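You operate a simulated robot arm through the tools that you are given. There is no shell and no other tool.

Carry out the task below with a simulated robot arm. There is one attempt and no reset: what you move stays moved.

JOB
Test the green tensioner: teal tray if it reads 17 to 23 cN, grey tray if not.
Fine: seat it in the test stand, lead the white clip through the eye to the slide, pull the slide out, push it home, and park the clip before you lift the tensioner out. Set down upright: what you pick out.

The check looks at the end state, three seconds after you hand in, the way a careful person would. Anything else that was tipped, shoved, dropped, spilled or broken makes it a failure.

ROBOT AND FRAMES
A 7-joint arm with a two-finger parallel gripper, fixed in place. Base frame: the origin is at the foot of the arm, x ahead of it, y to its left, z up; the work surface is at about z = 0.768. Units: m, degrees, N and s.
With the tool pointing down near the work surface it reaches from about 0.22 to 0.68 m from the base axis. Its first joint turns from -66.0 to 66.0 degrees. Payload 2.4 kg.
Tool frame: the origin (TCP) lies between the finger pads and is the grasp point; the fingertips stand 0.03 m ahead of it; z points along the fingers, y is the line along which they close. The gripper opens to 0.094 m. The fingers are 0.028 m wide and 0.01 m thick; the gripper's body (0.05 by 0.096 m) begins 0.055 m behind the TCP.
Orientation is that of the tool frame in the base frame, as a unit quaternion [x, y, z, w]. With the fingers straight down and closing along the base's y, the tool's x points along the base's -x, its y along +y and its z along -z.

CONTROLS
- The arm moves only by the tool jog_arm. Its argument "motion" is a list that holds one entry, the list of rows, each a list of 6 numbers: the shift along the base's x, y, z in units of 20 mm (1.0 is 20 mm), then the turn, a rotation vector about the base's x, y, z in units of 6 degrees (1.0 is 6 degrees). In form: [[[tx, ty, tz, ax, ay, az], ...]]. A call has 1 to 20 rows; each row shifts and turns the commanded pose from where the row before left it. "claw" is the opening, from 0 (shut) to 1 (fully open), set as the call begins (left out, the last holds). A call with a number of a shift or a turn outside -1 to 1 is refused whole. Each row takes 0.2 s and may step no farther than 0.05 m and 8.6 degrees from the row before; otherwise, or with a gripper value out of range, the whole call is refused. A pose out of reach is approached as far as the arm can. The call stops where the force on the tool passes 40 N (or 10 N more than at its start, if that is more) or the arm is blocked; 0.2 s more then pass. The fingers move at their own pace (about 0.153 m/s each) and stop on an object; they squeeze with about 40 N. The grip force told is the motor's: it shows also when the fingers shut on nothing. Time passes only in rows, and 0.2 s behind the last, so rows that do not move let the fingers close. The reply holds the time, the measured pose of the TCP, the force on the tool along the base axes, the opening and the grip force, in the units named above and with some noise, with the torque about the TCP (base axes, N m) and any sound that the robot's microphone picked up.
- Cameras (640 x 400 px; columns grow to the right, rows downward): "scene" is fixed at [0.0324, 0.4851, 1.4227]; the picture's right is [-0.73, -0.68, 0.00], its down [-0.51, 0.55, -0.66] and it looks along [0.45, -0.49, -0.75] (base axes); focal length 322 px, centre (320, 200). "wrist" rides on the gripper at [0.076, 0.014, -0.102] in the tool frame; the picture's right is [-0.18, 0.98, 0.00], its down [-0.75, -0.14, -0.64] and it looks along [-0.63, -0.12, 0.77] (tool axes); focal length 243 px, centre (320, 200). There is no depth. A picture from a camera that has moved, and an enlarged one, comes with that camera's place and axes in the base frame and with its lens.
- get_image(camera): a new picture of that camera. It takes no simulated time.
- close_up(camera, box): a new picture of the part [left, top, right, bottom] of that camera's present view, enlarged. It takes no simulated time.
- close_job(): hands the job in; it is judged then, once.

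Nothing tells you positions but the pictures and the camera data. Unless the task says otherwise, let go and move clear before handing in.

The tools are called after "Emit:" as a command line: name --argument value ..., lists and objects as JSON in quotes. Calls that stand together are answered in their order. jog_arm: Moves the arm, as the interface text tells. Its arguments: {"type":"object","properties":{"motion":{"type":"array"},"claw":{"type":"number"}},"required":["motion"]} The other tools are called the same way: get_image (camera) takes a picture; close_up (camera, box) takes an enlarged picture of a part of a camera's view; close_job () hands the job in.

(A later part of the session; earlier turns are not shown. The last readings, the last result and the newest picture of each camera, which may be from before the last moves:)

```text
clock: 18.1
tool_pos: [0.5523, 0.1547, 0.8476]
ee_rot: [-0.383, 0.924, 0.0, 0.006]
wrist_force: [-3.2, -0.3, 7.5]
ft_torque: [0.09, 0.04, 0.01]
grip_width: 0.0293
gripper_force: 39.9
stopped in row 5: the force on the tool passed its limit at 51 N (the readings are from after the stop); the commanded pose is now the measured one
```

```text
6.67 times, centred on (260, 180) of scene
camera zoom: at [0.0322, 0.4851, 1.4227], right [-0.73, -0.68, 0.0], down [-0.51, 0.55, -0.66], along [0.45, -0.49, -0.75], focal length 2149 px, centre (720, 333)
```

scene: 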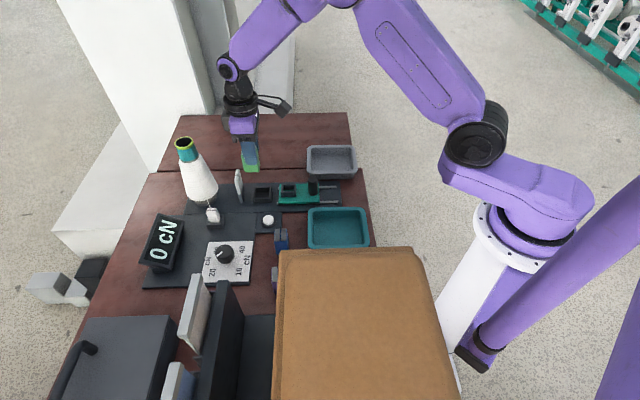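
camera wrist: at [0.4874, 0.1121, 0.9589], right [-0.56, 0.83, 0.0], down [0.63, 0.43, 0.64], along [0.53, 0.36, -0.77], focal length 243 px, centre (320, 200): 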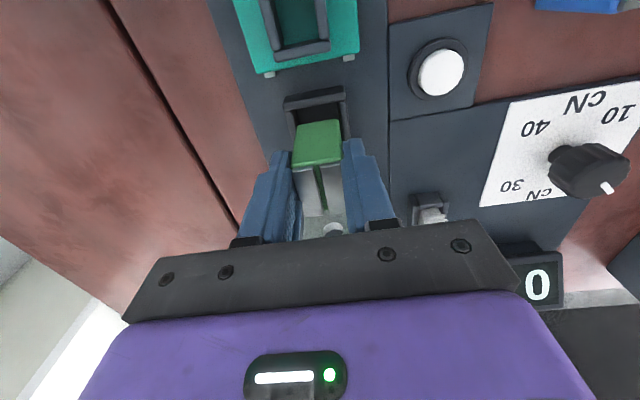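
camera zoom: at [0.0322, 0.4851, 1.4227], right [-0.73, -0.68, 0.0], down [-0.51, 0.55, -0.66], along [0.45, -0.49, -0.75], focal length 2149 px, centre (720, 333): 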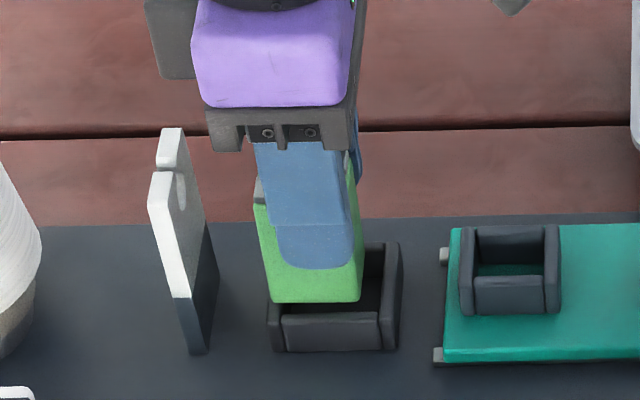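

The tensioner's far bottom edge touched the seat rim, so it is still too far toward the eye. I'll lift off a little, re-level and re-measure.

Emit:
jog_arm --motion '[[[0, 0, 0.5, 0, 0, 0], [0, 0, 0, 0, 0, 0]]]'

Emit:
get_image --camera "wrist"

Emit:
close_up --camera "wrist" --box '[272, 80, 368, 140]'

Emit:
close_up --camera "scene" --box '[240, 170, 288, 205]'

```text
clock: 18.7
tool_pos: [0.5506, 0.1536, 0.8571]
ee_rot: [-0.382, 0.924, 0.0, 0.005]
wrist_force: [-0.1, -0.1, -0.2]
ft_torque: [0.02, -0.02, 0.02]
grip_width: 0.0289
gripper_force: 40.2
```

```text
taken
camera wrist: at [0.4861, 0.1099, 0.9584], right [-0.56, 0.83, 0.0], down [0.63, 0.43, 0.65], along [0.54, 0.36, -0.76], focal length 243 px, centre (320, 200)
```

wrist: 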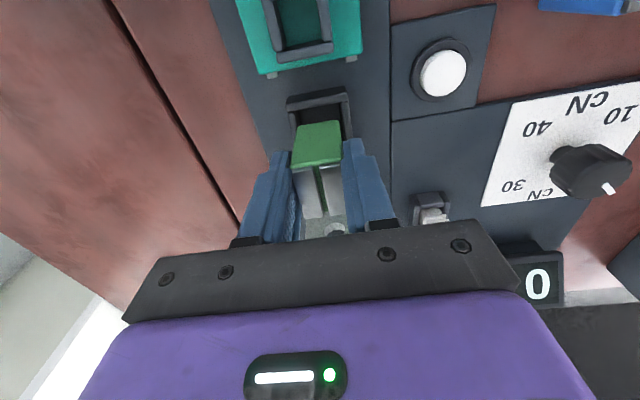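

```text
6.67 times, centred on (320, 110) of wrist
camera zoom: at [0.4861, 0.1099, 0.9584], right [-0.56, 0.83, 0.0], down [0.63, 0.43, 0.65], along [0.54, 0.36, -0.76], focal length 1618 px, centre (320, 800)
```

zoom: 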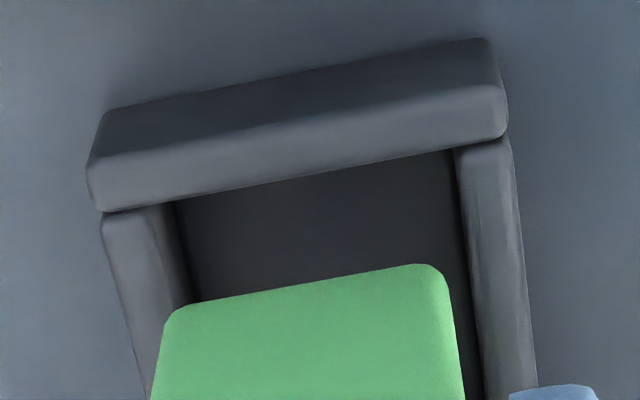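

```text
11.43 times, centred on (264, 188) of scene
camera zoom: at [0.0324, 0.4851, 1.4227], right [-0.73, -0.68, 0.0], down [-0.51, 0.55, -0.66], along [0.45, -0.49, -0.75], focal length 3684 px, centre (960, 343)
```

zoom: 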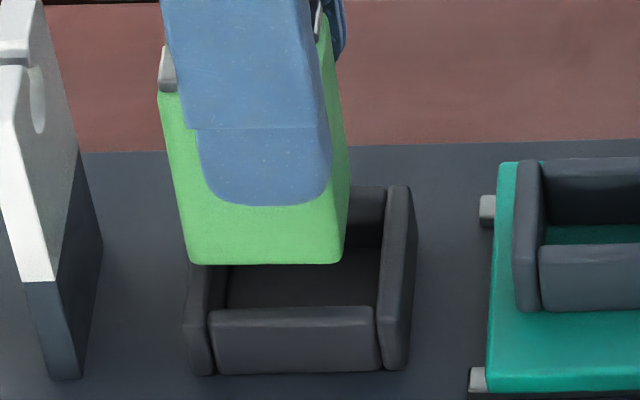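

The rim contact left a slight tilt (about 0.6°) and an offset of ~3.5 mm toward the eye. I'll level the tool, shift toward the slide, and check before lowering again.

Emit:
jog_arm --motion '[[[-0.113, -0.113, 0, -0.04, 0.097, 0], [0, 0, 0, 0, 0, 0], [0, 0, 0, 0, 0, 0]]]'

Emit:
close_up --camera "wrist" --box '[272, 80, 368, 140]'

Emit:
close_up --camera "scene" --box '[240, 170, 288, 205]'

```text
clock: 19.5
tool_pos: [0.5494, 0.1516, 0.8556]
ee_rot: [-0.381, 0.924, 0.001, 0.001]
wrist_force: [-0.1, -1.1, -0.8]
ft_torque: [-0.01, -0.02, 0.0]
grip_width: 0.0288
gripper_force: 40.1
```

```text
6.67 times, centred on (320, 110) of wrist
camera zoom: at [0.4853, 0.1081, 0.959], right [-0.56, 0.83, 0.0], down [0.63, 0.43, 0.64], along [0.53, 0.36, -0.77], focal length 1618 px, centre (320, 800)
```

zoom: 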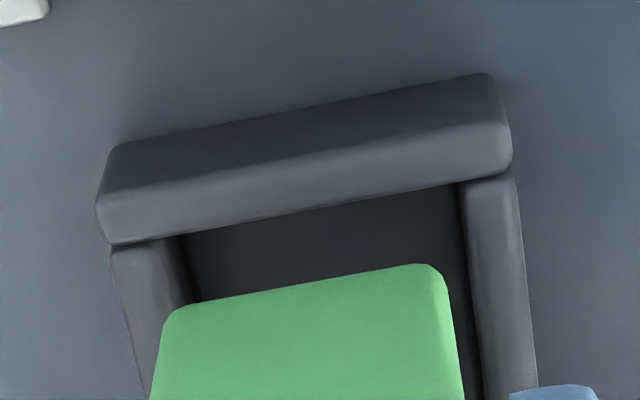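

```text
11.43 times, centred on (264, 188) of scene
camera zoom: at [0.0324, 0.4851, 1.4227], right [-0.73, -0.68, 0.0], down [-0.51, 0.55, -0.66], along [0.45, -0.49, -0.75], focal length 3684 px, centre (960, 343)
```

zoom: 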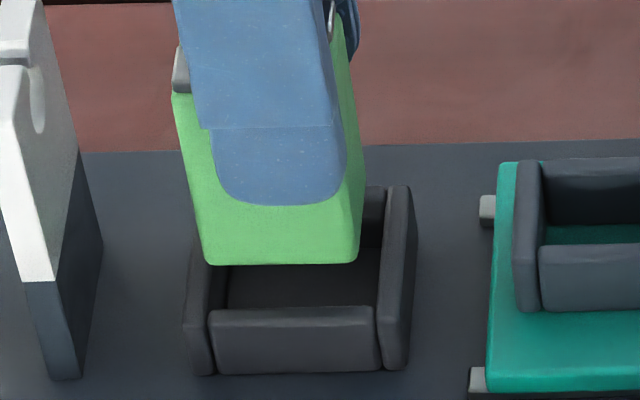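

Both views now show the tensioner centred over the seat opening (2–3 mm gaps). Lowering slowly.

Emit:
jog_arm --motion '[[[0.02, -0.02, -0.1, 0, 0, 0], [0, 0, -0.25, 0, 0, 0], [0, 0, -0.25, 0, 0, 0], [0, 0, -0.25, 0, 0, 0], [0, 0, -0.25, 0, 0, 0], [0, 0, 0, 0, 0, 0]]]'

Emit:
close_up --camera "scene" --box '[240, 170, 288, 205]'

```text
clock: 20.9
tool_pos: [0.5491, 0.151, 0.8347]
ee_rot: [-0.383, 0.924, 0.0, -0.001]
wrist_force: [-3.0, 0.9, 0.9]
ft_torque: [0.11, 0.17, -0.01]
grip_width: 0.0291
gripper_force: 40.8
```

```text
11.43 times, centred on (264, 188) of scene
camera zoom: at [0.0323, 0.4852, 1.4227], right [-0.73, -0.68, 0.0], down [-0.51, 0.55, -0.66], along [0.45, -0.49, -0.75], focal length 3684 px, centre (960, 343)
```

zoom: 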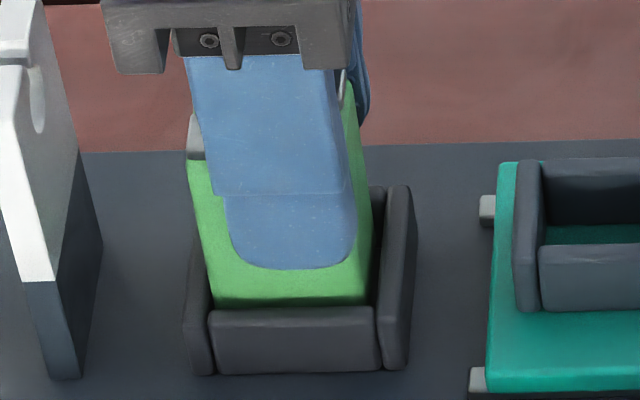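

The tensioner is inside the seat walls with only about 3 N side force. I'll ease it down to the floor.

Emit:
jog_arm --motion '[[[0, 0, -0.15, 0, 0, 0], [0, 0, -0.15, 0, 0, 0], [0, 0, -0.1, 0, 0, 0], [0, 0, 0, 0, 0, 0]]]'

Emit:
close_up --camera "scene" --box '[240, 170, 288, 205]'

```text
clock: 21.6
tool_pos: [0.5487, 0.1504, 0.8319]
ee_rot: [-0.383, 0.924, 0.0, 0.0]
wrist_force: [-4.6, -1.3, 11.4]
ft_torque: [-0.17, 0.45, -0.09]
grip_width: 0.0293
gripper_force: 40.2
stopped in row 3: the force on the tool passed its limit at 45 N (the readings are from after the stop); the commanded pose is now the measured one
```

```text
11.43 times, centred on (264, 188) of scene
camera zoom: at [0.0321, 0.4851, 1.4227], right [-0.73, -0.68, 0.0], down [-0.51, 0.55, -0.66], along [0.45, -0.49, -0.75], focal length 3684 px, centre (960, 343)
```

zoom: 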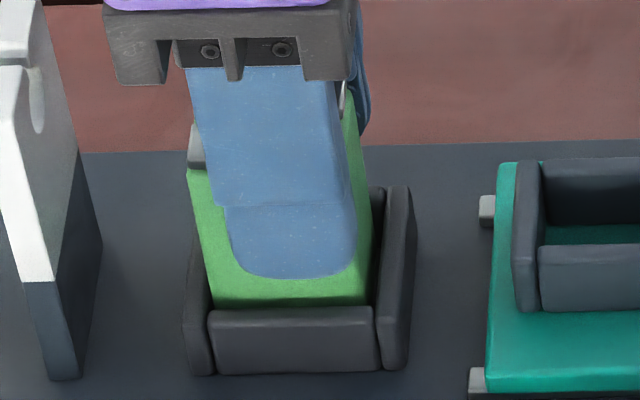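

Contact at a height that matches the seat floor (bottom ≈ 0.778). I'll release, rise straight up, and check that it stands squarely.

Emit:
jog_arm --motion '[[[0, 0, 0.02, 0, 0, 0], [0, 0, 0, 0, 0, 0], [0, 0, 0, 0, 0, 0]]]' --claw 0.6

Emit:
close_up --camera "scene" --box '[240, 170, 288, 205]'

Emit:
get_image --camera "wrist"

```text
clock: 22.4
tool_pos: [0.5495, 0.1514, 0.833]
ee_rot: [-0.383, 0.924, 0.0, 0.0]
wrist_force: [-0.6, 0.2, 0.1]
ft_torque: [0.03, -0.01, 0.01]
grip_width: 0.0563
gripper_force: 0.1
```

```text
11.43 times, centred on (264, 188) of scene
camera zoom: at [0.0324, 0.4851, 1.4227], right [-0.73, -0.68, 0.0], down [-0.51, 0.55, -0.66], along [0.45, -0.49, -0.75], focal length 3684 px, centre (960, 343)
```

zoom: 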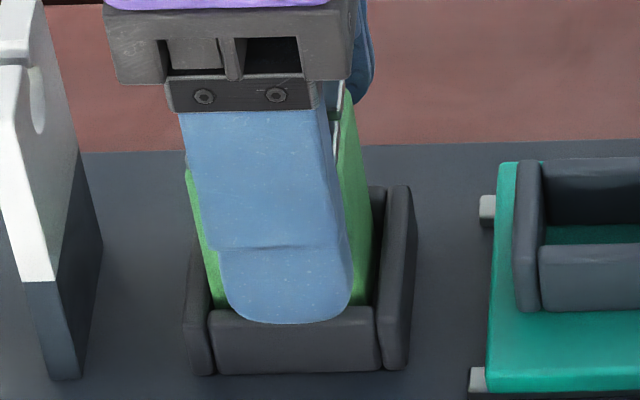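

```text
taken
camera wrist: at [0.486, 0.1081, 0.9343], right [-0.56, 0.83, 0.0], down [0.63, 0.43, 0.64], along [0.53, 0.36, -0.77], focal length 243 px, centre (320, 200)
```

wrist: 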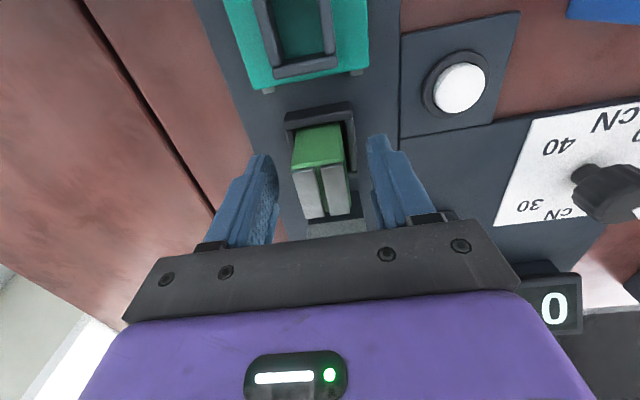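

The tensioner stands free in the seat. I'll rise straight up and look at it.

Emit:
jog_arm --motion '[[[0, 0, 0.5, 0, 0, 0], [0, 0, 1, 0, 0, 0], [0, 0, 1, 0, 0, 0], [0, 0, 1, 0, 0, 0], [0, 0, 1, 0, 0, 0], [0, 0, 1, 0, 0, 0], [0, 0, 1, 0, 0, 0], [0, 0, 0, 0, 0, 0]]]'

Emit:
get_image --camera "wrist"

Emit:
close_up --camera "wrist" --box '[260, 40, 420, 160]'

Emit:
close_up --camera "scene" --box '[230, 160, 310, 210]'

```text
clock: 24.2
tool_pos: [0.5496, 0.1522, 0.9623]
ee_rot: [-0.382, 0.924, 0.0, 0.0]
wrist_force: [0.4, 0.2, 0.3]
ft_torque: [0.04, 0.01, -0.01]
grip_width: 0.0564
gripper_force: 0.1
```

```text
taken
camera wrist: at [0.4854, 0.1092, 1.0655], right [-0.56, 0.83, 0.0], down [0.63, 0.43, 0.64], along [0.53, 0.36, -0.77], focal length 243 px, centre (320, 200)
```

wrist: 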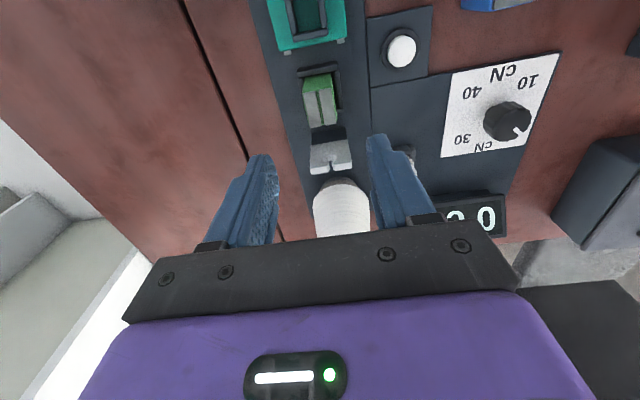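

```text
3.33 times, centred on (340, 100) of wrist
camera zoom: at [0.4854, 0.1092, 1.0655], right [-0.56, 0.83, 0.0], down [0.63, 0.43, 0.64], along [0.53, 0.36, -0.77], focal length 809 px, centre (253, 533)
```

zoom: 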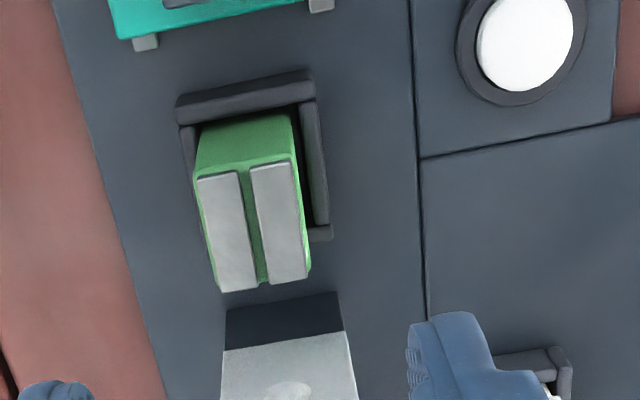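

```text
8.00 times, centred on (270, 185) of scene
camera zoom: at [0.0324, 0.4851, 1.4227], right [-0.73, -0.68, 0.0], down [-0.51, 0.55, -0.66], along [0.45, -0.49, -0.75], focal length 2578 px, centre (720, 320)
```

zoom: 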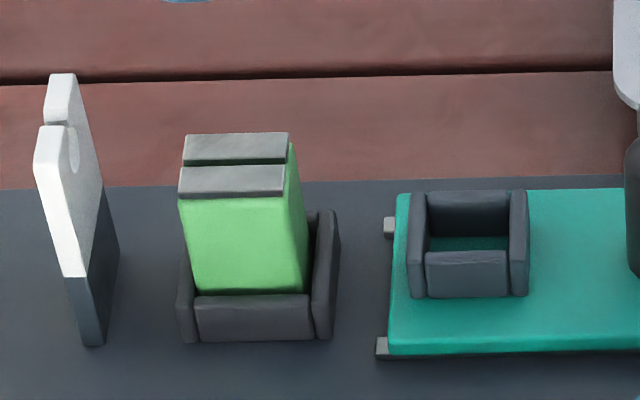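

The tensioner is seated upright with the groove along the thread path. Now I'll study the eye, its slit and the clip from this position.

Emit:
close_up --camera "wrist" --box '[290, 120, 370, 180]'

Emit:
close_up --camera "wrist" --box '[380, 130, 444, 190]'

Emit:
close_up --camera "wrist" --box '[250, 0, 370, 80]'

```text
6.67 times, centred on (330, 150) of wrist
camera zoom: at [0.4854, 0.1092, 1.0655], right [-0.56, 0.83, 0.0], down [0.63, 0.43, 0.64], along [0.53, 0.36, -0.77], focal length 1618 px, centre (253, 533)
```

zoom: 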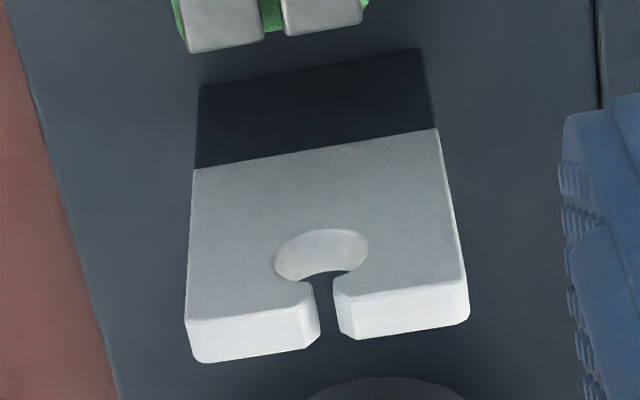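

```text
6.67 times, centred on (412, 160) of wrist
camera zoom: at [0.4854, 0.1092, 1.0655], right [-0.56, 0.83, 0.0], down [0.63, 0.43, 0.64], along [0.53, 0.36, -0.77], focal length 1618 px, centre (-293, 467)
```

zoom: 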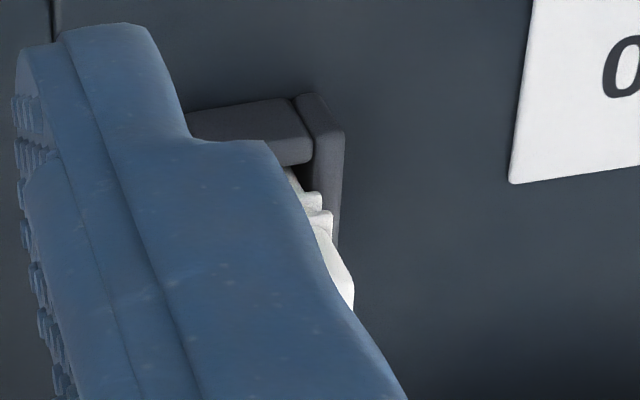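

```text
5.00 times, centred on (310, 40) of wrist
camera zoom: at [0.4854, 0.1092, 1.0655], right [-0.56, 0.83, 0.0], down [0.63, 0.43, 0.64], along [0.53, 0.36, -0.77], focal length 1213 px, centre (370, 1000)
```

zoom: 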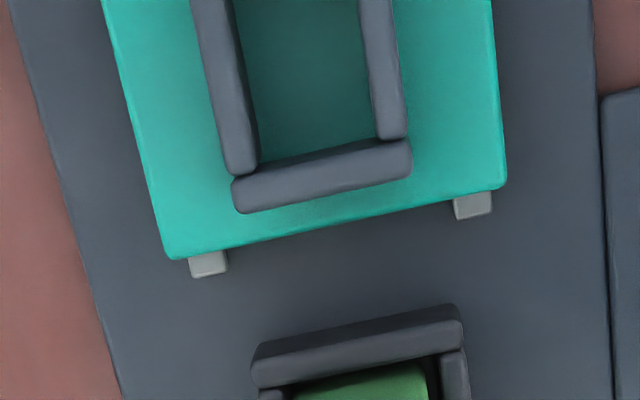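

The eye's slit is about 4 mm wide at n≈0.279, open upward above a round hole near z≈0.84. Now I move over to the parked clip, staying high and clear of the cone.

Emit:
jog_arm --motion '[[[0.104, 0.9, 0, 0, 0, 0], [0.104, 0.9, 0, 0, 0, 0], [0.104, 0.9, 0, 0, 0, 0], [0.104, 0.9, 0, 0, 0, 0], [0.104, 0.9, 0, 0, 0, 0], [0.104, 0.9, 0, 0, 0, 0], [0.104, 0.9, 0, 0, 0, 0], [0.104, 0.9, 0, 0, 0, 0], [0, 0, 0, 0, 0, 0]]]'

Emit:
get_image --camera "wrist"

Emit:
close_up --camera "wrist" --box '[240, 60, 400, 180]'

Emit:
get_image --camera "scene"

```text
clock: 26.2
tool_pos: [0.5663, 0.2937, 0.9615]
ee_rot: [-0.382, 0.924, 0.001, 0.0]
wrist_force: [-0.3, -0.1, 0.6]
ft_torque: [-0.04, 0.0, 0.02]
grip_width: 0.0561
gripper_force: 0.1
```

```text
taken
camera wrist: at [0.5029, 0.2521, 1.0643], right [-0.56, 0.83, 0.0], down [0.63, 0.43, 0.64], along [0.53, 0.36, -0.77], focal length 243 px, centre (320, 200)
```

wrist: 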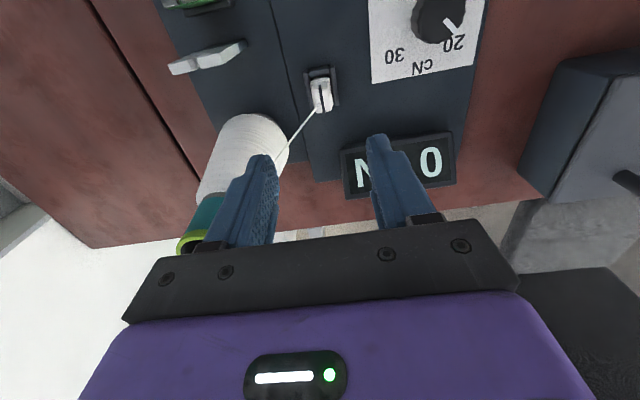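

```text
3.33 times, centred on (320, 120) of wrist
camera zoom: at [0.5029, 0.2521, 1.0643], right [-0.56, 0.83, 0.0], down [0.63, 0.43, 0.64], along [0.53, 0.36, -0.77], focal length 809 px, centre (320, 467)
```

zoom: 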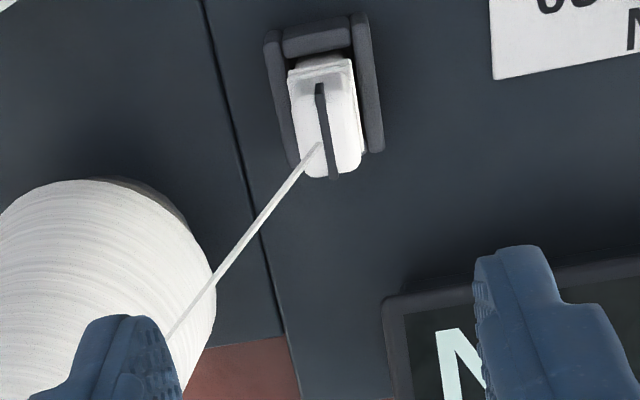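

```text
taken
```

scene: 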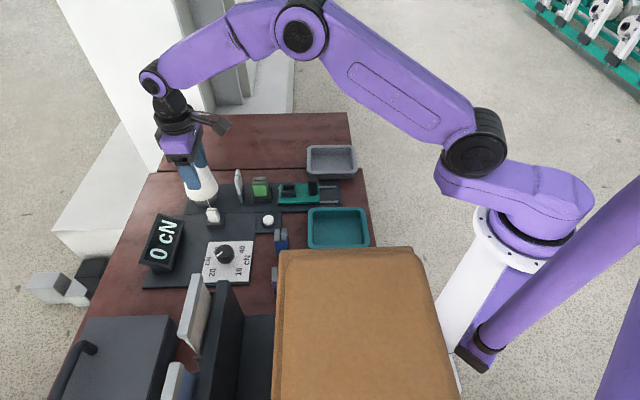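

The clip is almost directly below the fingers and its jaws lie across n, so closing along n suits it. I'll go down part-way and check the finger heights against the clip's flange.

Emit:
jog_arm --motion '[[[-0.055, 0.055, 0, 0, 0, 0], [0, 0, -1, 0, 0, 0], [0, 0, -1, 0, 0, 0], [0, 0, -1, 0, 0, 0], [0, 0, -1, 0, 0, 0], [0, 0, -0.5, 0, 0, 0], [0, 0, -0.3, 0, 0, 0], [0, 0, 0, 0, 0, 0]]]'

Emit:
get_image --camera "wrist"

Emit:
close_up --camera "wrist" --box '[256, 110, 384, 190]'

Emit:
close_up --camera "scene" --box '[180, 180, 244, 230]'

```text
clock: 28.0
tool_pos: [0.5659, 0.2954, 0.866]
ee_rot: [-0.383, 0.924, 0.0, 0.0]
wrist_force: [-0.3, -0.3, 1.4]
ft_torque: [-0.01, 0.01, 0.03]
grip_width: 0.0564
gripper_force: 0.1
```

```text
taken
camera wrist: at [0.5023, 0.2529, 0.9682], right [-0.56, 0.83, 0.0], down [0.63, 0.43, 0.64], along [0.53, 0.36, -0.77], focal length 243 px, centre (320, 200)
```

wrist: 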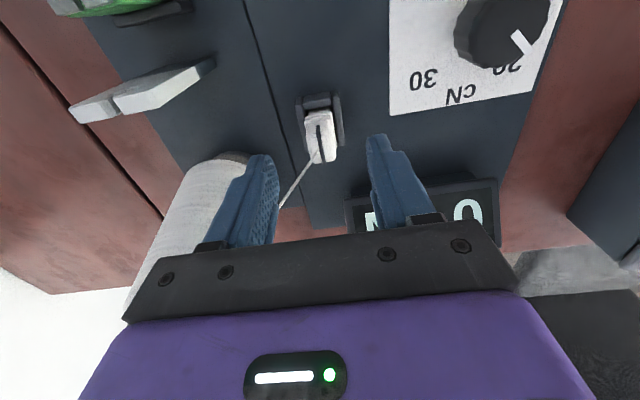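

```text
5.00 times, centred on (320, 150) of wrist
camera zoom: at [0.5023, 0.2529, 0.9682], right [-0.56, 0.83, 0.0], down [0.63, 0.43, 0.64], along [0.53, 0.36, -0.77], focal length 1213 px, centre (320, 450)
```

zoom: 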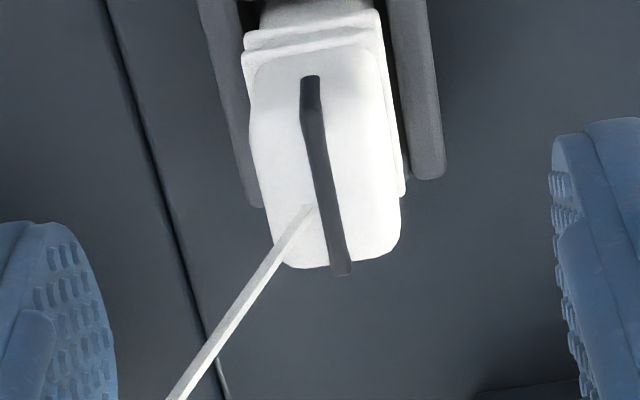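

```text
8.00 times, centred on (212, 205) of scene
camera zoom: at [0.0324, 0.4851, 1.4227], right [-0.73, -0.68, 0.0], down [-0.51, 0.55, -0.66], along [0.45, -0.49, -0.75], focal length 2578 px, centre (1184, 160)
```

zoom: 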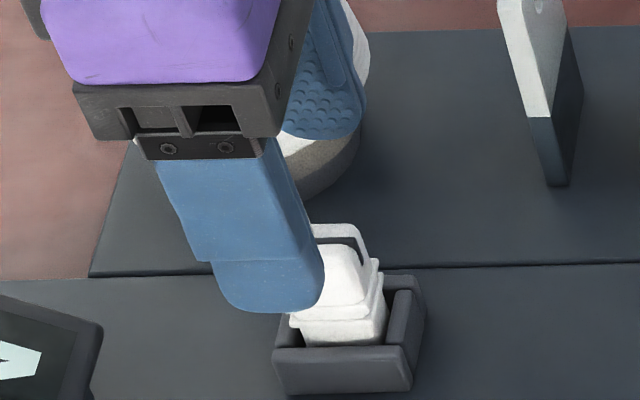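

The clip head (about 22 × 17 mm) is centred; its flange is near z≈0.80–0.81. I'll lower so the fingertips sit just above the flange, then close.

Emit:
jog_arm --motion '[[[0, 0, -0.5, 0, 0, 0], [0, 0, -0.5, 0, 0, 0], [0, 0, -0.26, 0, 0, 0], [0, 0, 0, 0, 0, 0]]]'

Emit:
close_up --camera "wrist" --box '[256, 120, 384, 200]'

Emit:
close_up --camera "scene" --box '[180, 180, 244, 230]'

```text
clock: 29.0
tool_pos: [0.5655, 0.2954, 0.8418]
ee_rot: [-0.383, 0.924, -0.001, 0.001]
wrist_force: [0.0, -0.7, 0.3]
ft_torque: [0.01, 0.01, 0.02]
grip_width: 0.0562
gripper_force: 0.1
```

```text
5.00 times, centred on (320, 160) of wrist
camera zoom: at [0.5019, 0.253, 0.9442], right [-0.56, 0.83, 0.0], down [0.63, 0.43, 0.64], along [0.53, 0.36, -0.77], focal length 1213 px, centre (320, 400)
```

zoom: 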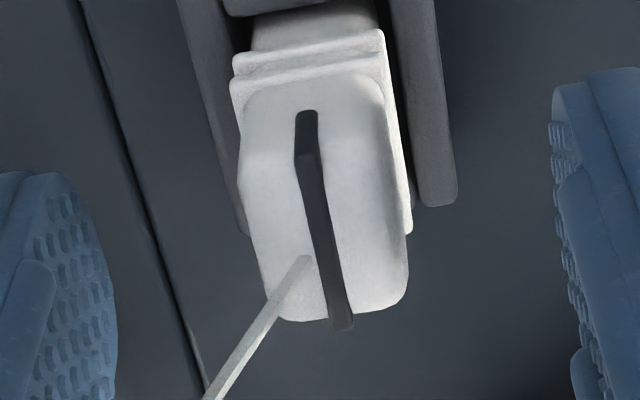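

```text
8.00 times, centred on (212, 205) of scene
camera zoom: at [0.0324, 0.4851, 1.4227], right [-0.73, -0.68, 0.0], down [-0.51, 0.55, -0.66], along [0.45, -0.49, -0.75], focal length 2578 px, centre (1184, 160)
```

zoom: 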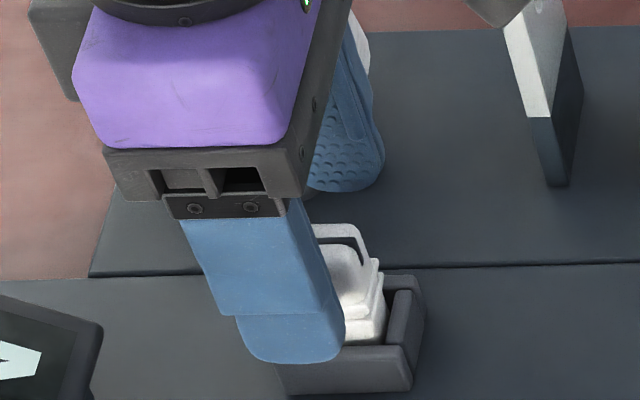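

Fingertips are level with the clip head. Closing now.

Emit:
jog_arm --motion '[[[0, 0, 0, 0, 0, 0], [0, 0, 0, 0, 0, 0], [0, 0, 0, 0, 0, 0]]]' --claw 0.05

Emit:
close_up --camera "wrist" --box '[256, 120, 384, 200]'

Emit:
close_up --camera "scene" --box '[180, 180, 244, 230]'

```text
clock: 29.8
tool_pos: [0.5658, 0.2969, 0.8415]
ee_rot: [-0.383, 0.924, 0.001, 0.0]
wrist_force: [0.3, 0.4, 0.0]
ft_torque: [0.06, 0.0, 0.03]
grip_width: 0.0166
gripper_force: 39.9
```

```text
5.00 times, centred on (320, 160) of wrist
camera zoom: at [0.5018, 0.253, 0.9442], right [-0.56, 0.83, 0.0], down [0.63, 0.43, 0.64], along [0.53, 0.36, -0.77], focal length 1213 px, centre (320, 400)
```

zoom: 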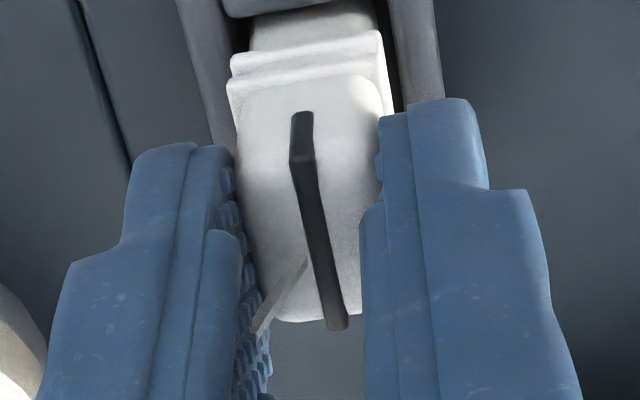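

```text
8.00 times, centred on (212, 205) of scene
camera zoom: at [0.0324, 0.4851, 1.4227], right [-0.73, -0.68, 0.0], down [-0.51, 0.55, -0.66], along [0.45, -0.49, -0.75], focal length 2578 px, centre (1184, 160)
```

zoom: 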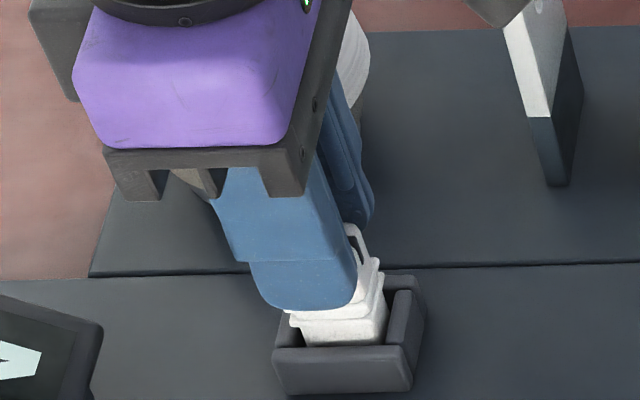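

The clip is held at 16.6 mm with 40 N. I'll lift it straight out of its park pocket and look at how the thread follows.

Emit:
jog_arm --motion '[[[0, 0, 0.4, 0, 0, 0], [0, 0, 0.6, 0, 0, 0], [0, 0, 0.9, 0, 0, 0], [0, 0, 1, 0, 0, 0], [0, 0, 1, 0, 0, 0], [0, 0, 0.8, 0, 0, 0], [0, 0, 0, 0, 0, 0]]]'

Emit:
get_image --camera "scene"

Emit:
close_up --camera "scene" --box '[150, 110, 270, 230]'

Emit:
get_image --camera "wrist"

```text
clock: 31.4
tool_pos: [0.5647, 0.2944, 0.9349]
ee_rot: [-0.383, 0.924, 0.0, 0.0]
wrist_force: [0.1, 0.9, -0.6]
ft_torque: [-0.02, 0.01, 0.0]
grip_width: 0.0165
gripper_force: 39.8
```

```text
taken
```

scene: 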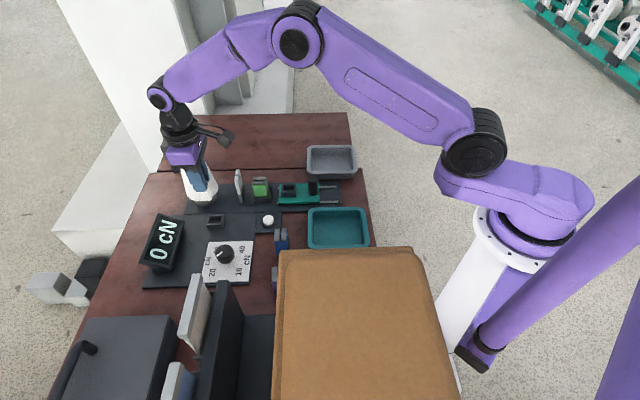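

```text
3.33 times, centred on (210, 170) of scene
camera zoom: at [0.0324, 0.4851, 1.4227], right [-0.73, -0.68, 0.0], down [-0.51, 0.55, -0.66], along [0.45, -0.49, -0.75], focal length 1074 px, centre (687, 300)
```

zoom: 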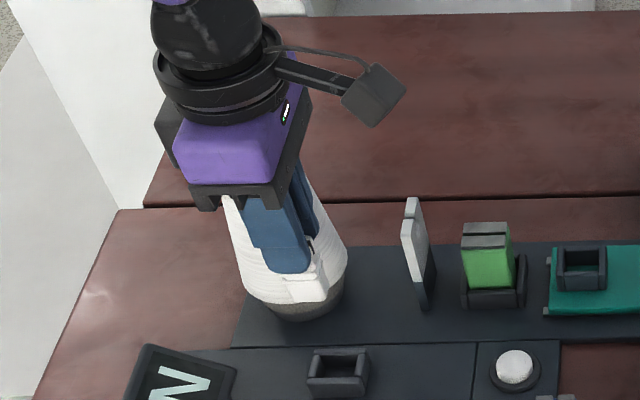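

```text
taken
camera wrist: at [0.5014, 0.2513, 1.0374], right [-0.56, 0.83, 0.0], down [0.63, 0.43, 0.64], along [0.53, 0.36, -0.77], focal length 243 px, centre (320, 200)
```

wrist: 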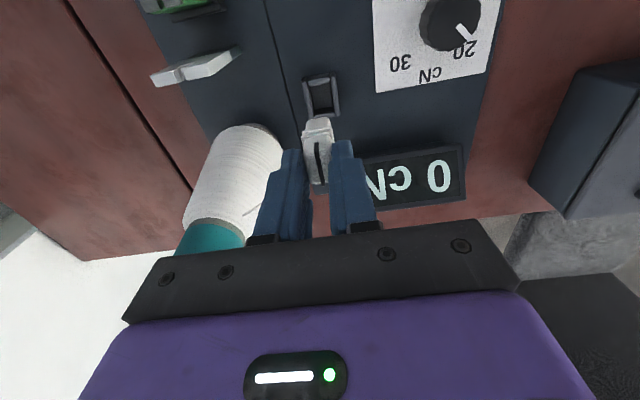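

The clip is free of its pocket. I'll zoom in on the thread end at the cone to find where it runs from.

Emit:
close_up --camera "wrist" --box '[200, 140, 340, 240]'

Emit:
close_up --camera "wrist" --box '[270, 70, 366, 130]'

```text
4.00 times, centred on (270, 190) of wrist
camera zoom: at [0.5014, 0.2513, 1.0374], right [-0.56, 0.83, 0.0], down [0.63, 0.43, 0.64], along [0.53, 0.36, -0.77], focal length 970 px, centre (520, 240)
```

zoom: 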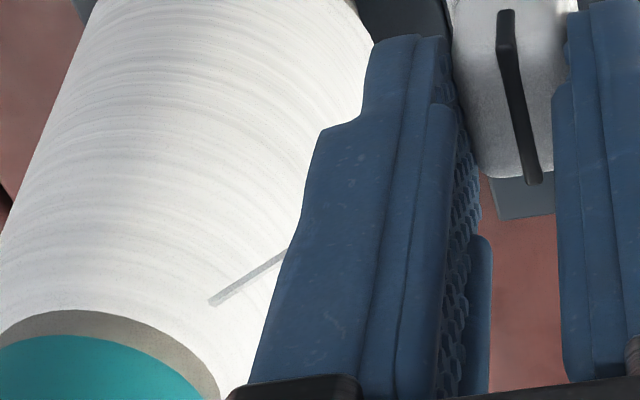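

```text
6.67 times, centred on (318, 100) of wrist
camera zoom: at [0.5014, 0.2513, 1.0374], right [-0.56, 0.83, 0.0], down [0.63, 0.43, 0.64], along [0.53, 0.36, -0.77], focal length 1618 px, centre (333, 867)
```

zoom: 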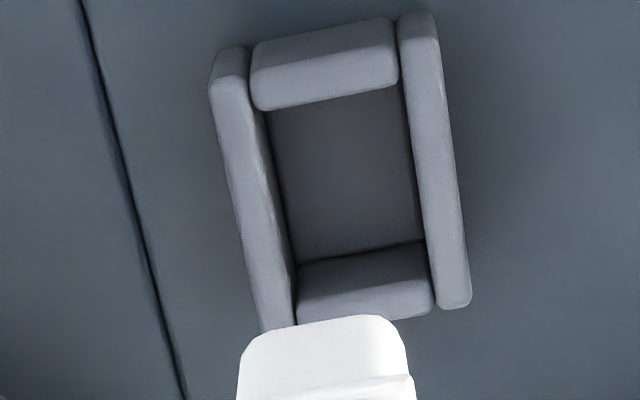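

The thread runs from the cone at about z≈0.90. I'll bring the clip around between cone and eye onto the slit's line, keeping its bottom above the eye's top.

Emit:
jog_arm --motion '[[[0.442, -0.81, 0, 0, 0, 0], [0.442, -0.81, 0, 0, 0, 0], [0.442, -0.81, 0, 0, 0, 0], [0.442, -0.81, 0, 0, 0, 0], [0.442, -0.81, 0, 0, 0, 0], [0, 0, 0, 0, 0, 0]]]'

Emit:
get_image --camera "wrist"

Emit:
close_up --camera "wrist" --box '[250, 50, 410, 200]'

Emit:
close_up --camera "scene" --box '[170, 120, 290, 210]'

```text
clock: 32.8
tool_pos: [0.6087, 0.2135, 0.9329]
ee_rot: [-0.382, 0.924, -0.001, -0.001]
wrist_force: [0.4, -0.4, -0.2]
ft_torque: [-0.03, 0.01, 0.0]
grip_width: 0.0167
gripper_force: 40.4
```

```text
taken
camera wrist: at [0.5444, 0.1707, 1.0358], right [-0.56, 0.83, 0.0], down [0.63, 0.43, 0.64], along [0.53, 0.36, -0.77], focal length 243 px, centre (320, 200)
```

wrist: 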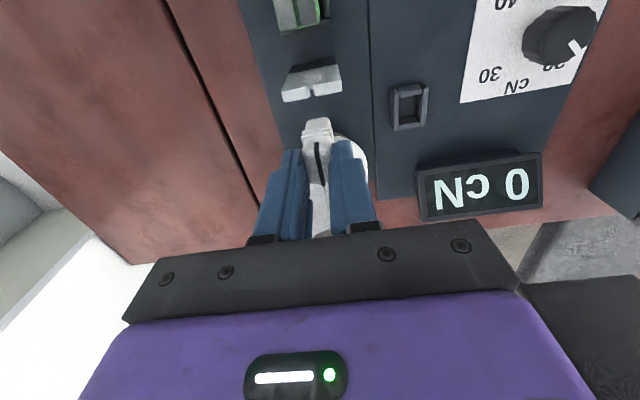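

```text
2.67 times, centred on (330, 125) of wrist
camera zoom: at [0.5444, 0.1707, 1.0358], right [-0.56, 0.83, 0.0], down [0.63, 0.43, 0.64], along [0.53, 0.36, -0.77], focal length 647 px, centre (293, 400)
```

zoom: 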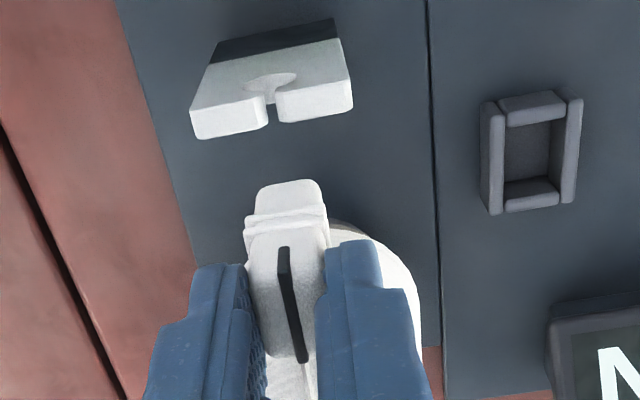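

```text
4.44 times, centred on (230, 165) of scene
camera zoom: at [0.0324, 0.4851, 1.4227], right [-0.73, -0.68, 0.0], down [-0.51, 0.55, -0.66], along [0.45, -0.49, -0.75], focal length 1432 px, centre (720, 356)
```

zoom: 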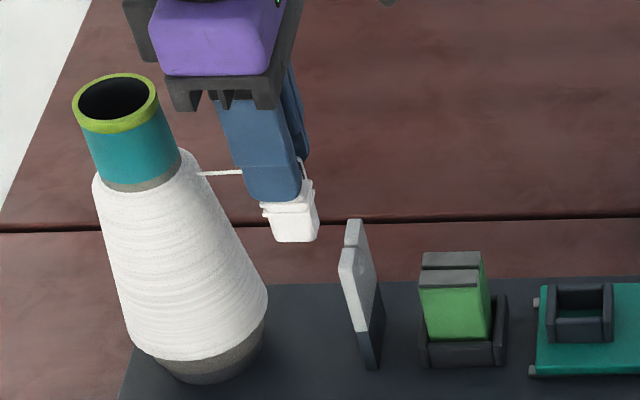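

The clip is on the slit's line (within 1 mm) and the thread runs level from the cone. I'll pass over the eye slowly with about a centimetre of clearance, then look at the thread.

Emit:
jog_arm --motion '[[[0.02, -0.02, -0.35, 0, 0, 0], [-0.45, -0.45, 0, 0, 0, 0], [-0.45, -0.45, 0, 0, 0, 0], [-0.45, -0.45, 0, 0, 0, 0], [-0.45, -0.45, 0, 0, 0, 0], [-0.45, -0.45, 0, 0, 0, 0], [0, 0, 0, 0, 0, 0]]]'

Emit:
close_up --camera "scene" --box '[170, 120, 290, 210]'

Emit:
get_image --camera "wrist"

```text
clock: 34.4
tool_pos: [0.5646, 0.1706, 0.9273]
ee_rot: [-0.382, 0.924, 0.0, 0.001]
wrist_force: [-0.2, 0.9, -0.9]
ft_torque: [-0.01, 0.02, -0.02]
grip_width: 0.0163
gripper_force: 39.9
```

```text
4.44 times, centred on (230, 165) of scene
camera zoom: at [0.0324, 0.4851, 1.4227], right [-0.73, -0.68, 0.0], down [-0.51, 0.55, -0.66], along [0.45, -0.49, -0.75], focal length 1432 px, centre (720, 356)
```

zoom: 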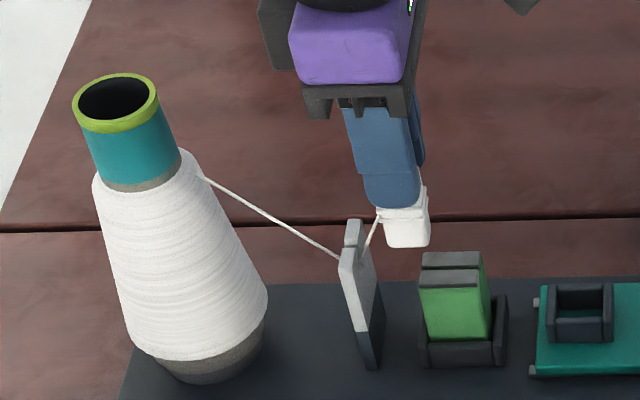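

```text
taken
camera wrist: at [0.5005, 0.127, 1.0294], right [-0.56, 0.83, 0.0], down [0.63, 0.43, 0.64], along [0.53, 0.36, -0.77], focal length 243 px, centre (320, 200)
```

wrist: 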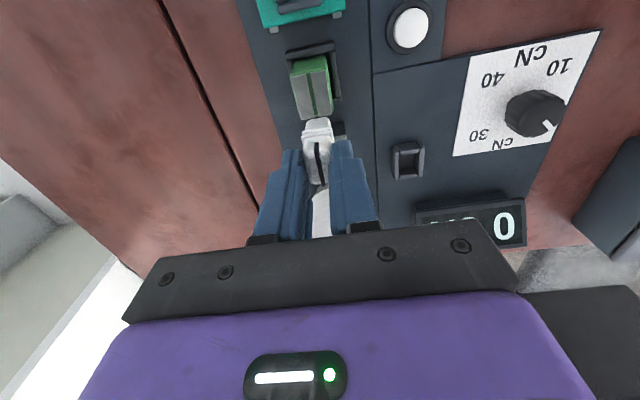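

The eye has caught the thread: it now bends through the slit. I'll carry the clip over the tensioner's groove toward the slide pocket at the same height.

Emit:
jog_arm --motion '[[[-0.6, -0.6, 0, 0, 0, 0], [-0.6, -0.6, 0, 0, 0, 0], [-0.6, -0.6, 0, 0, 0, 0], [-0.6, -0.6, 0, 0, 0, 0], [-0.6, -0.6, 0, 0, 0, 0], [0, 0, 0, 0, 0, 0]]]'

Emit:
get_image --camera "wrist"

Emit:
close_up --camera "wrist" --box '[256, 40, 384, 140]'

Emit:
close_up --camera "scene" --box '[200, 140, 320, 215]'

```text
clock: 35.8
tool_pos: [0.5046, 0.1101, 0.9277]
ee_rot: [-0.383, 0.924, -0.001, 0.0]
wrist_force: [0.2, -0.4, 0.4]
ft_torque: [-0.02, 0.01, 0.03]
grip_width: 0.0167
gripper_force: 39.7
```

```text
taken
camera wrist: at [0.4407, 0.0675, 1.0299], right [-0.56, 0.83, 0.0], down [0.63, 0.43, 0.64], along [0.53, 0.36, -0.77], focal length 243 px, centre (320, 200)
```

wrist: 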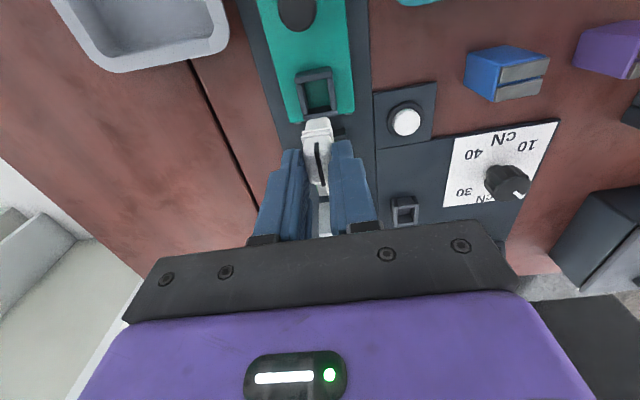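

```text
4.00 times, centred on (320, 90) of wrist
camera zoom: at [0.4407, 0.0675, 1.0299], right [-0.56, 0.83, 0.0], down [0.63, 0.43, 0.64], along [0.53, 0.36, -0.77], focal length 970 px, centre (320, 640)
```

zoom: 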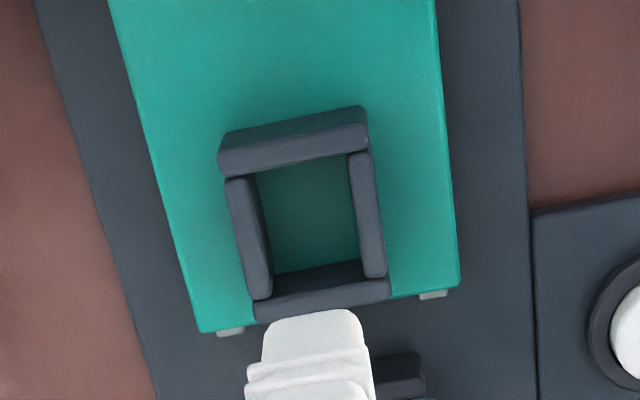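

```text
5.33 times, centred on (260, 178) of scene
camera zoom: at [0.0324, 0.4851, 1.4227], right [-0.73, -0.68, 0.0], down [-0.51, 0.55, -0.66], along [0.45, -0.49, -0.75], focal length 1719 px, centre (640, 320)
```

zoom: 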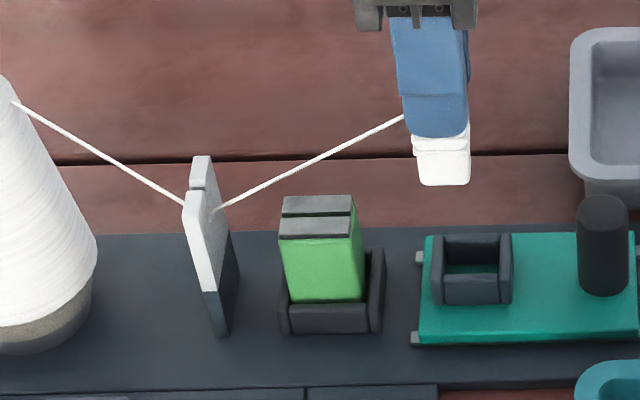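

The thread runs nicely from the eye to the clip. The slide pocket centre is about 8 mm farther toward the slide; I'll trim and lower to just above it, then re-check.

Emit:
jog_arm --motion '[[[-0.25, -0.32, 0, 0, 0, 0], [0, 0, -0.65, 0, 0, 0], [0, 0, -1, 0, 0, 0], [0, 0, -0.9, 0, 0, 0], [0, 0, 0, 0, 0, 0]]]'

Emit:
close_up --camera "wrist" --box '[272, 70, 368, 130]'

Emit:
close_up --camera "scene" --box '[256, 160, 320, 200]'

Emit:
get_image --camera "wrist"

```text
clock: 37.0
tool_pos: [0.5006, 0.1022, 0.8785]
ee_rot: [-0.383, 0.924, 0.001, -0.001]
wrist_force: [-0.1, 0.5, 0.0]
ft_torque: [0.0, -0.01, -0.05]
grip_width: 0.0168
gripper_force: 40.3
```

```text
6.67 times, centred on (320, 100) of wrist
camera zoom: at [0.4365, 0.0596, 0.9808], right [-0.56, 0.83, 0.0], down [0.63, 0.43, 0.64], along [0.53, 0.36, -0.77], focal length 1618 px, centre (320, 867)
```

zoom: 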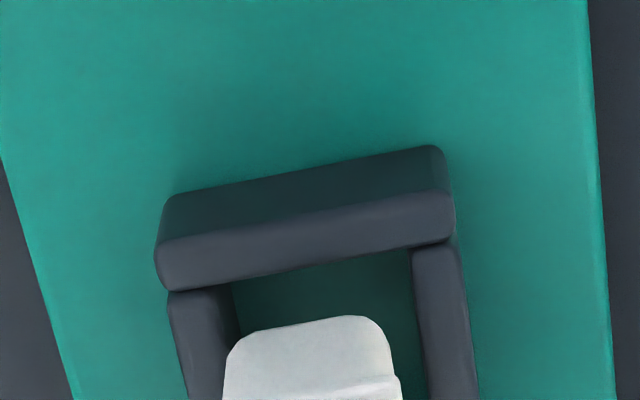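

```text
10.00 times, centred on (288, 180) of scene
camera zoom: at [0.0324, 0.4851, 1.4227], right [-0.73, -0.68, 0.0], down [-0.51, 0.55, -0.66], along [0.45, -0.49, -0.75], focal length 3223 px, centre (640, 400)
```

zoom: 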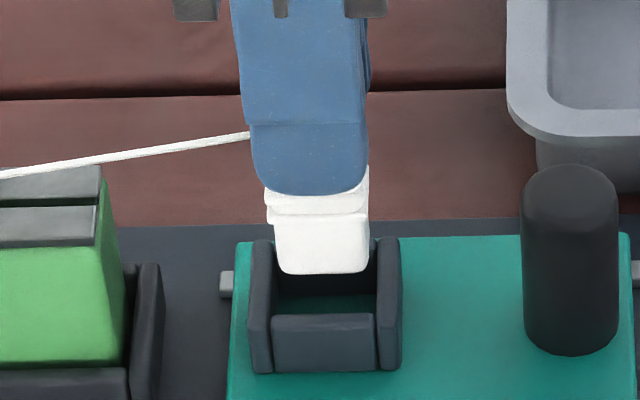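

```text
taken
camera wrist: at [0.4365, 0.0596, 0.9808], right [-0.56, 0.83, 0.0], down [0.63, 0.43, 0.64], along [0.53, 0.36, -0.77], focal length 243 px, centre (320, 200)
```

wrist: 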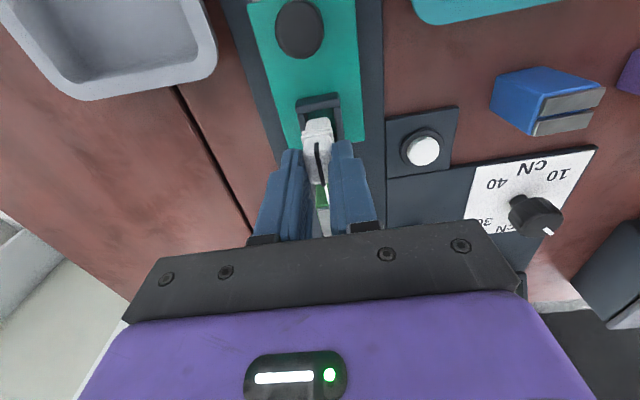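

Both views show the clip centred over the slide pocket within about 1 mm. Lowering it in gently.

Emit:
jog_arm --motion '[[[-0.035, 0.035, -0.1, 0, 0, 0], [0, 0, -0.25, 0, 0, 0], [0, 0, -0.25, 0, 0, 0], [0, 0, -0.2, 0, 0, 0], [0, 0, 0, 0, 0, 0]]]'

Emit:
close_up --camera "scene" --box '[256, 160, 320, 200]'

```text
clock: 38.2
tool_pos: [0.499, 0.1053, 0.86]
ee_rot: [-0.382, 0.924, 0.0, 0.0]
wrist_force: [-0.1, -0.2, -0.5]
ft_torque: [-0.02, -0.03, 0.0]
grip_width: 0.0168
gripper_force: 40.1
```

```text
10.00 times, centred on (288, 180) of scene
camera zoom: at [0.0324, 0.4851, 1.4227], right [-0.73, -0.68, 0.0], down [-0.51, 0.55, -0.66], along [0.45, -0.49, -0.75], focal length 3223 px, centre (640, 400)
```

zoom: 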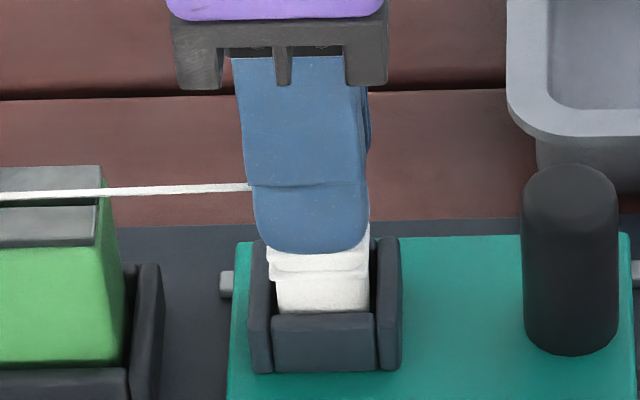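

The clip has entered the pocket without contact. Easing it down to the floor.

Emit:
jog_arm --motion '[[[0, 0, -0.15, 0, 0, 0], [0, 0, -0.15, 0, 0, 0], [0, 0, -0.1, 0, 0, 0], [0, 0, 0, 0, 0, 0]]]'

Emit:
close_up --camera "scene" --box '[256, 160, 320, 200]'

```text
clock: 39.2
tool_pos: [0.4992, 0.1042, 0.8523]
ee_rot: [-0.383, 0.924, -0.001, 0.0]
wrist_force: [0.1, -0.4, 1.5]
ft_torque: [-0.04, -0.07, 0.02]
grip_width: 0.0167
gripper_force: 40.1
```

```text
10.00 times, centred on (288, 180) of scene
camera zoom: at [0.0323, 0.4851, 1.4227], right [-0.73, -0.68, 0.0], down [-0.51, 0.55, -0.66], along [0.45, -0.49, -0.75], focal length 3223 px, centre (640, 400)
```

zoom: 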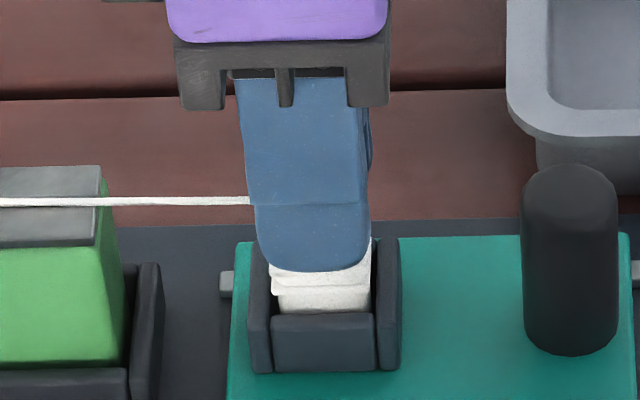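

Nearly at the floor (first hint of contact). A few more 1 mm steps.

Emit:
jog_arm --motion '[[[0, 0, -0.05, 0, 0, 0], [0, 0, -0.05, 0, 0, 0], [0, 0, 0, 0, 0, 0]]]'

```text
clock: 40.0
tool_pos: [0.4981, 0.1036, 0.8506]
ee_rot: [-0.383, 0.924, -0.001, 0.0]
wrist_force: [0.0, 0.5, 6.3]
ft_torque: [-0.01, 0.16, 0.0]
grip_width: 0.0167
gripper_force: 40.5
```

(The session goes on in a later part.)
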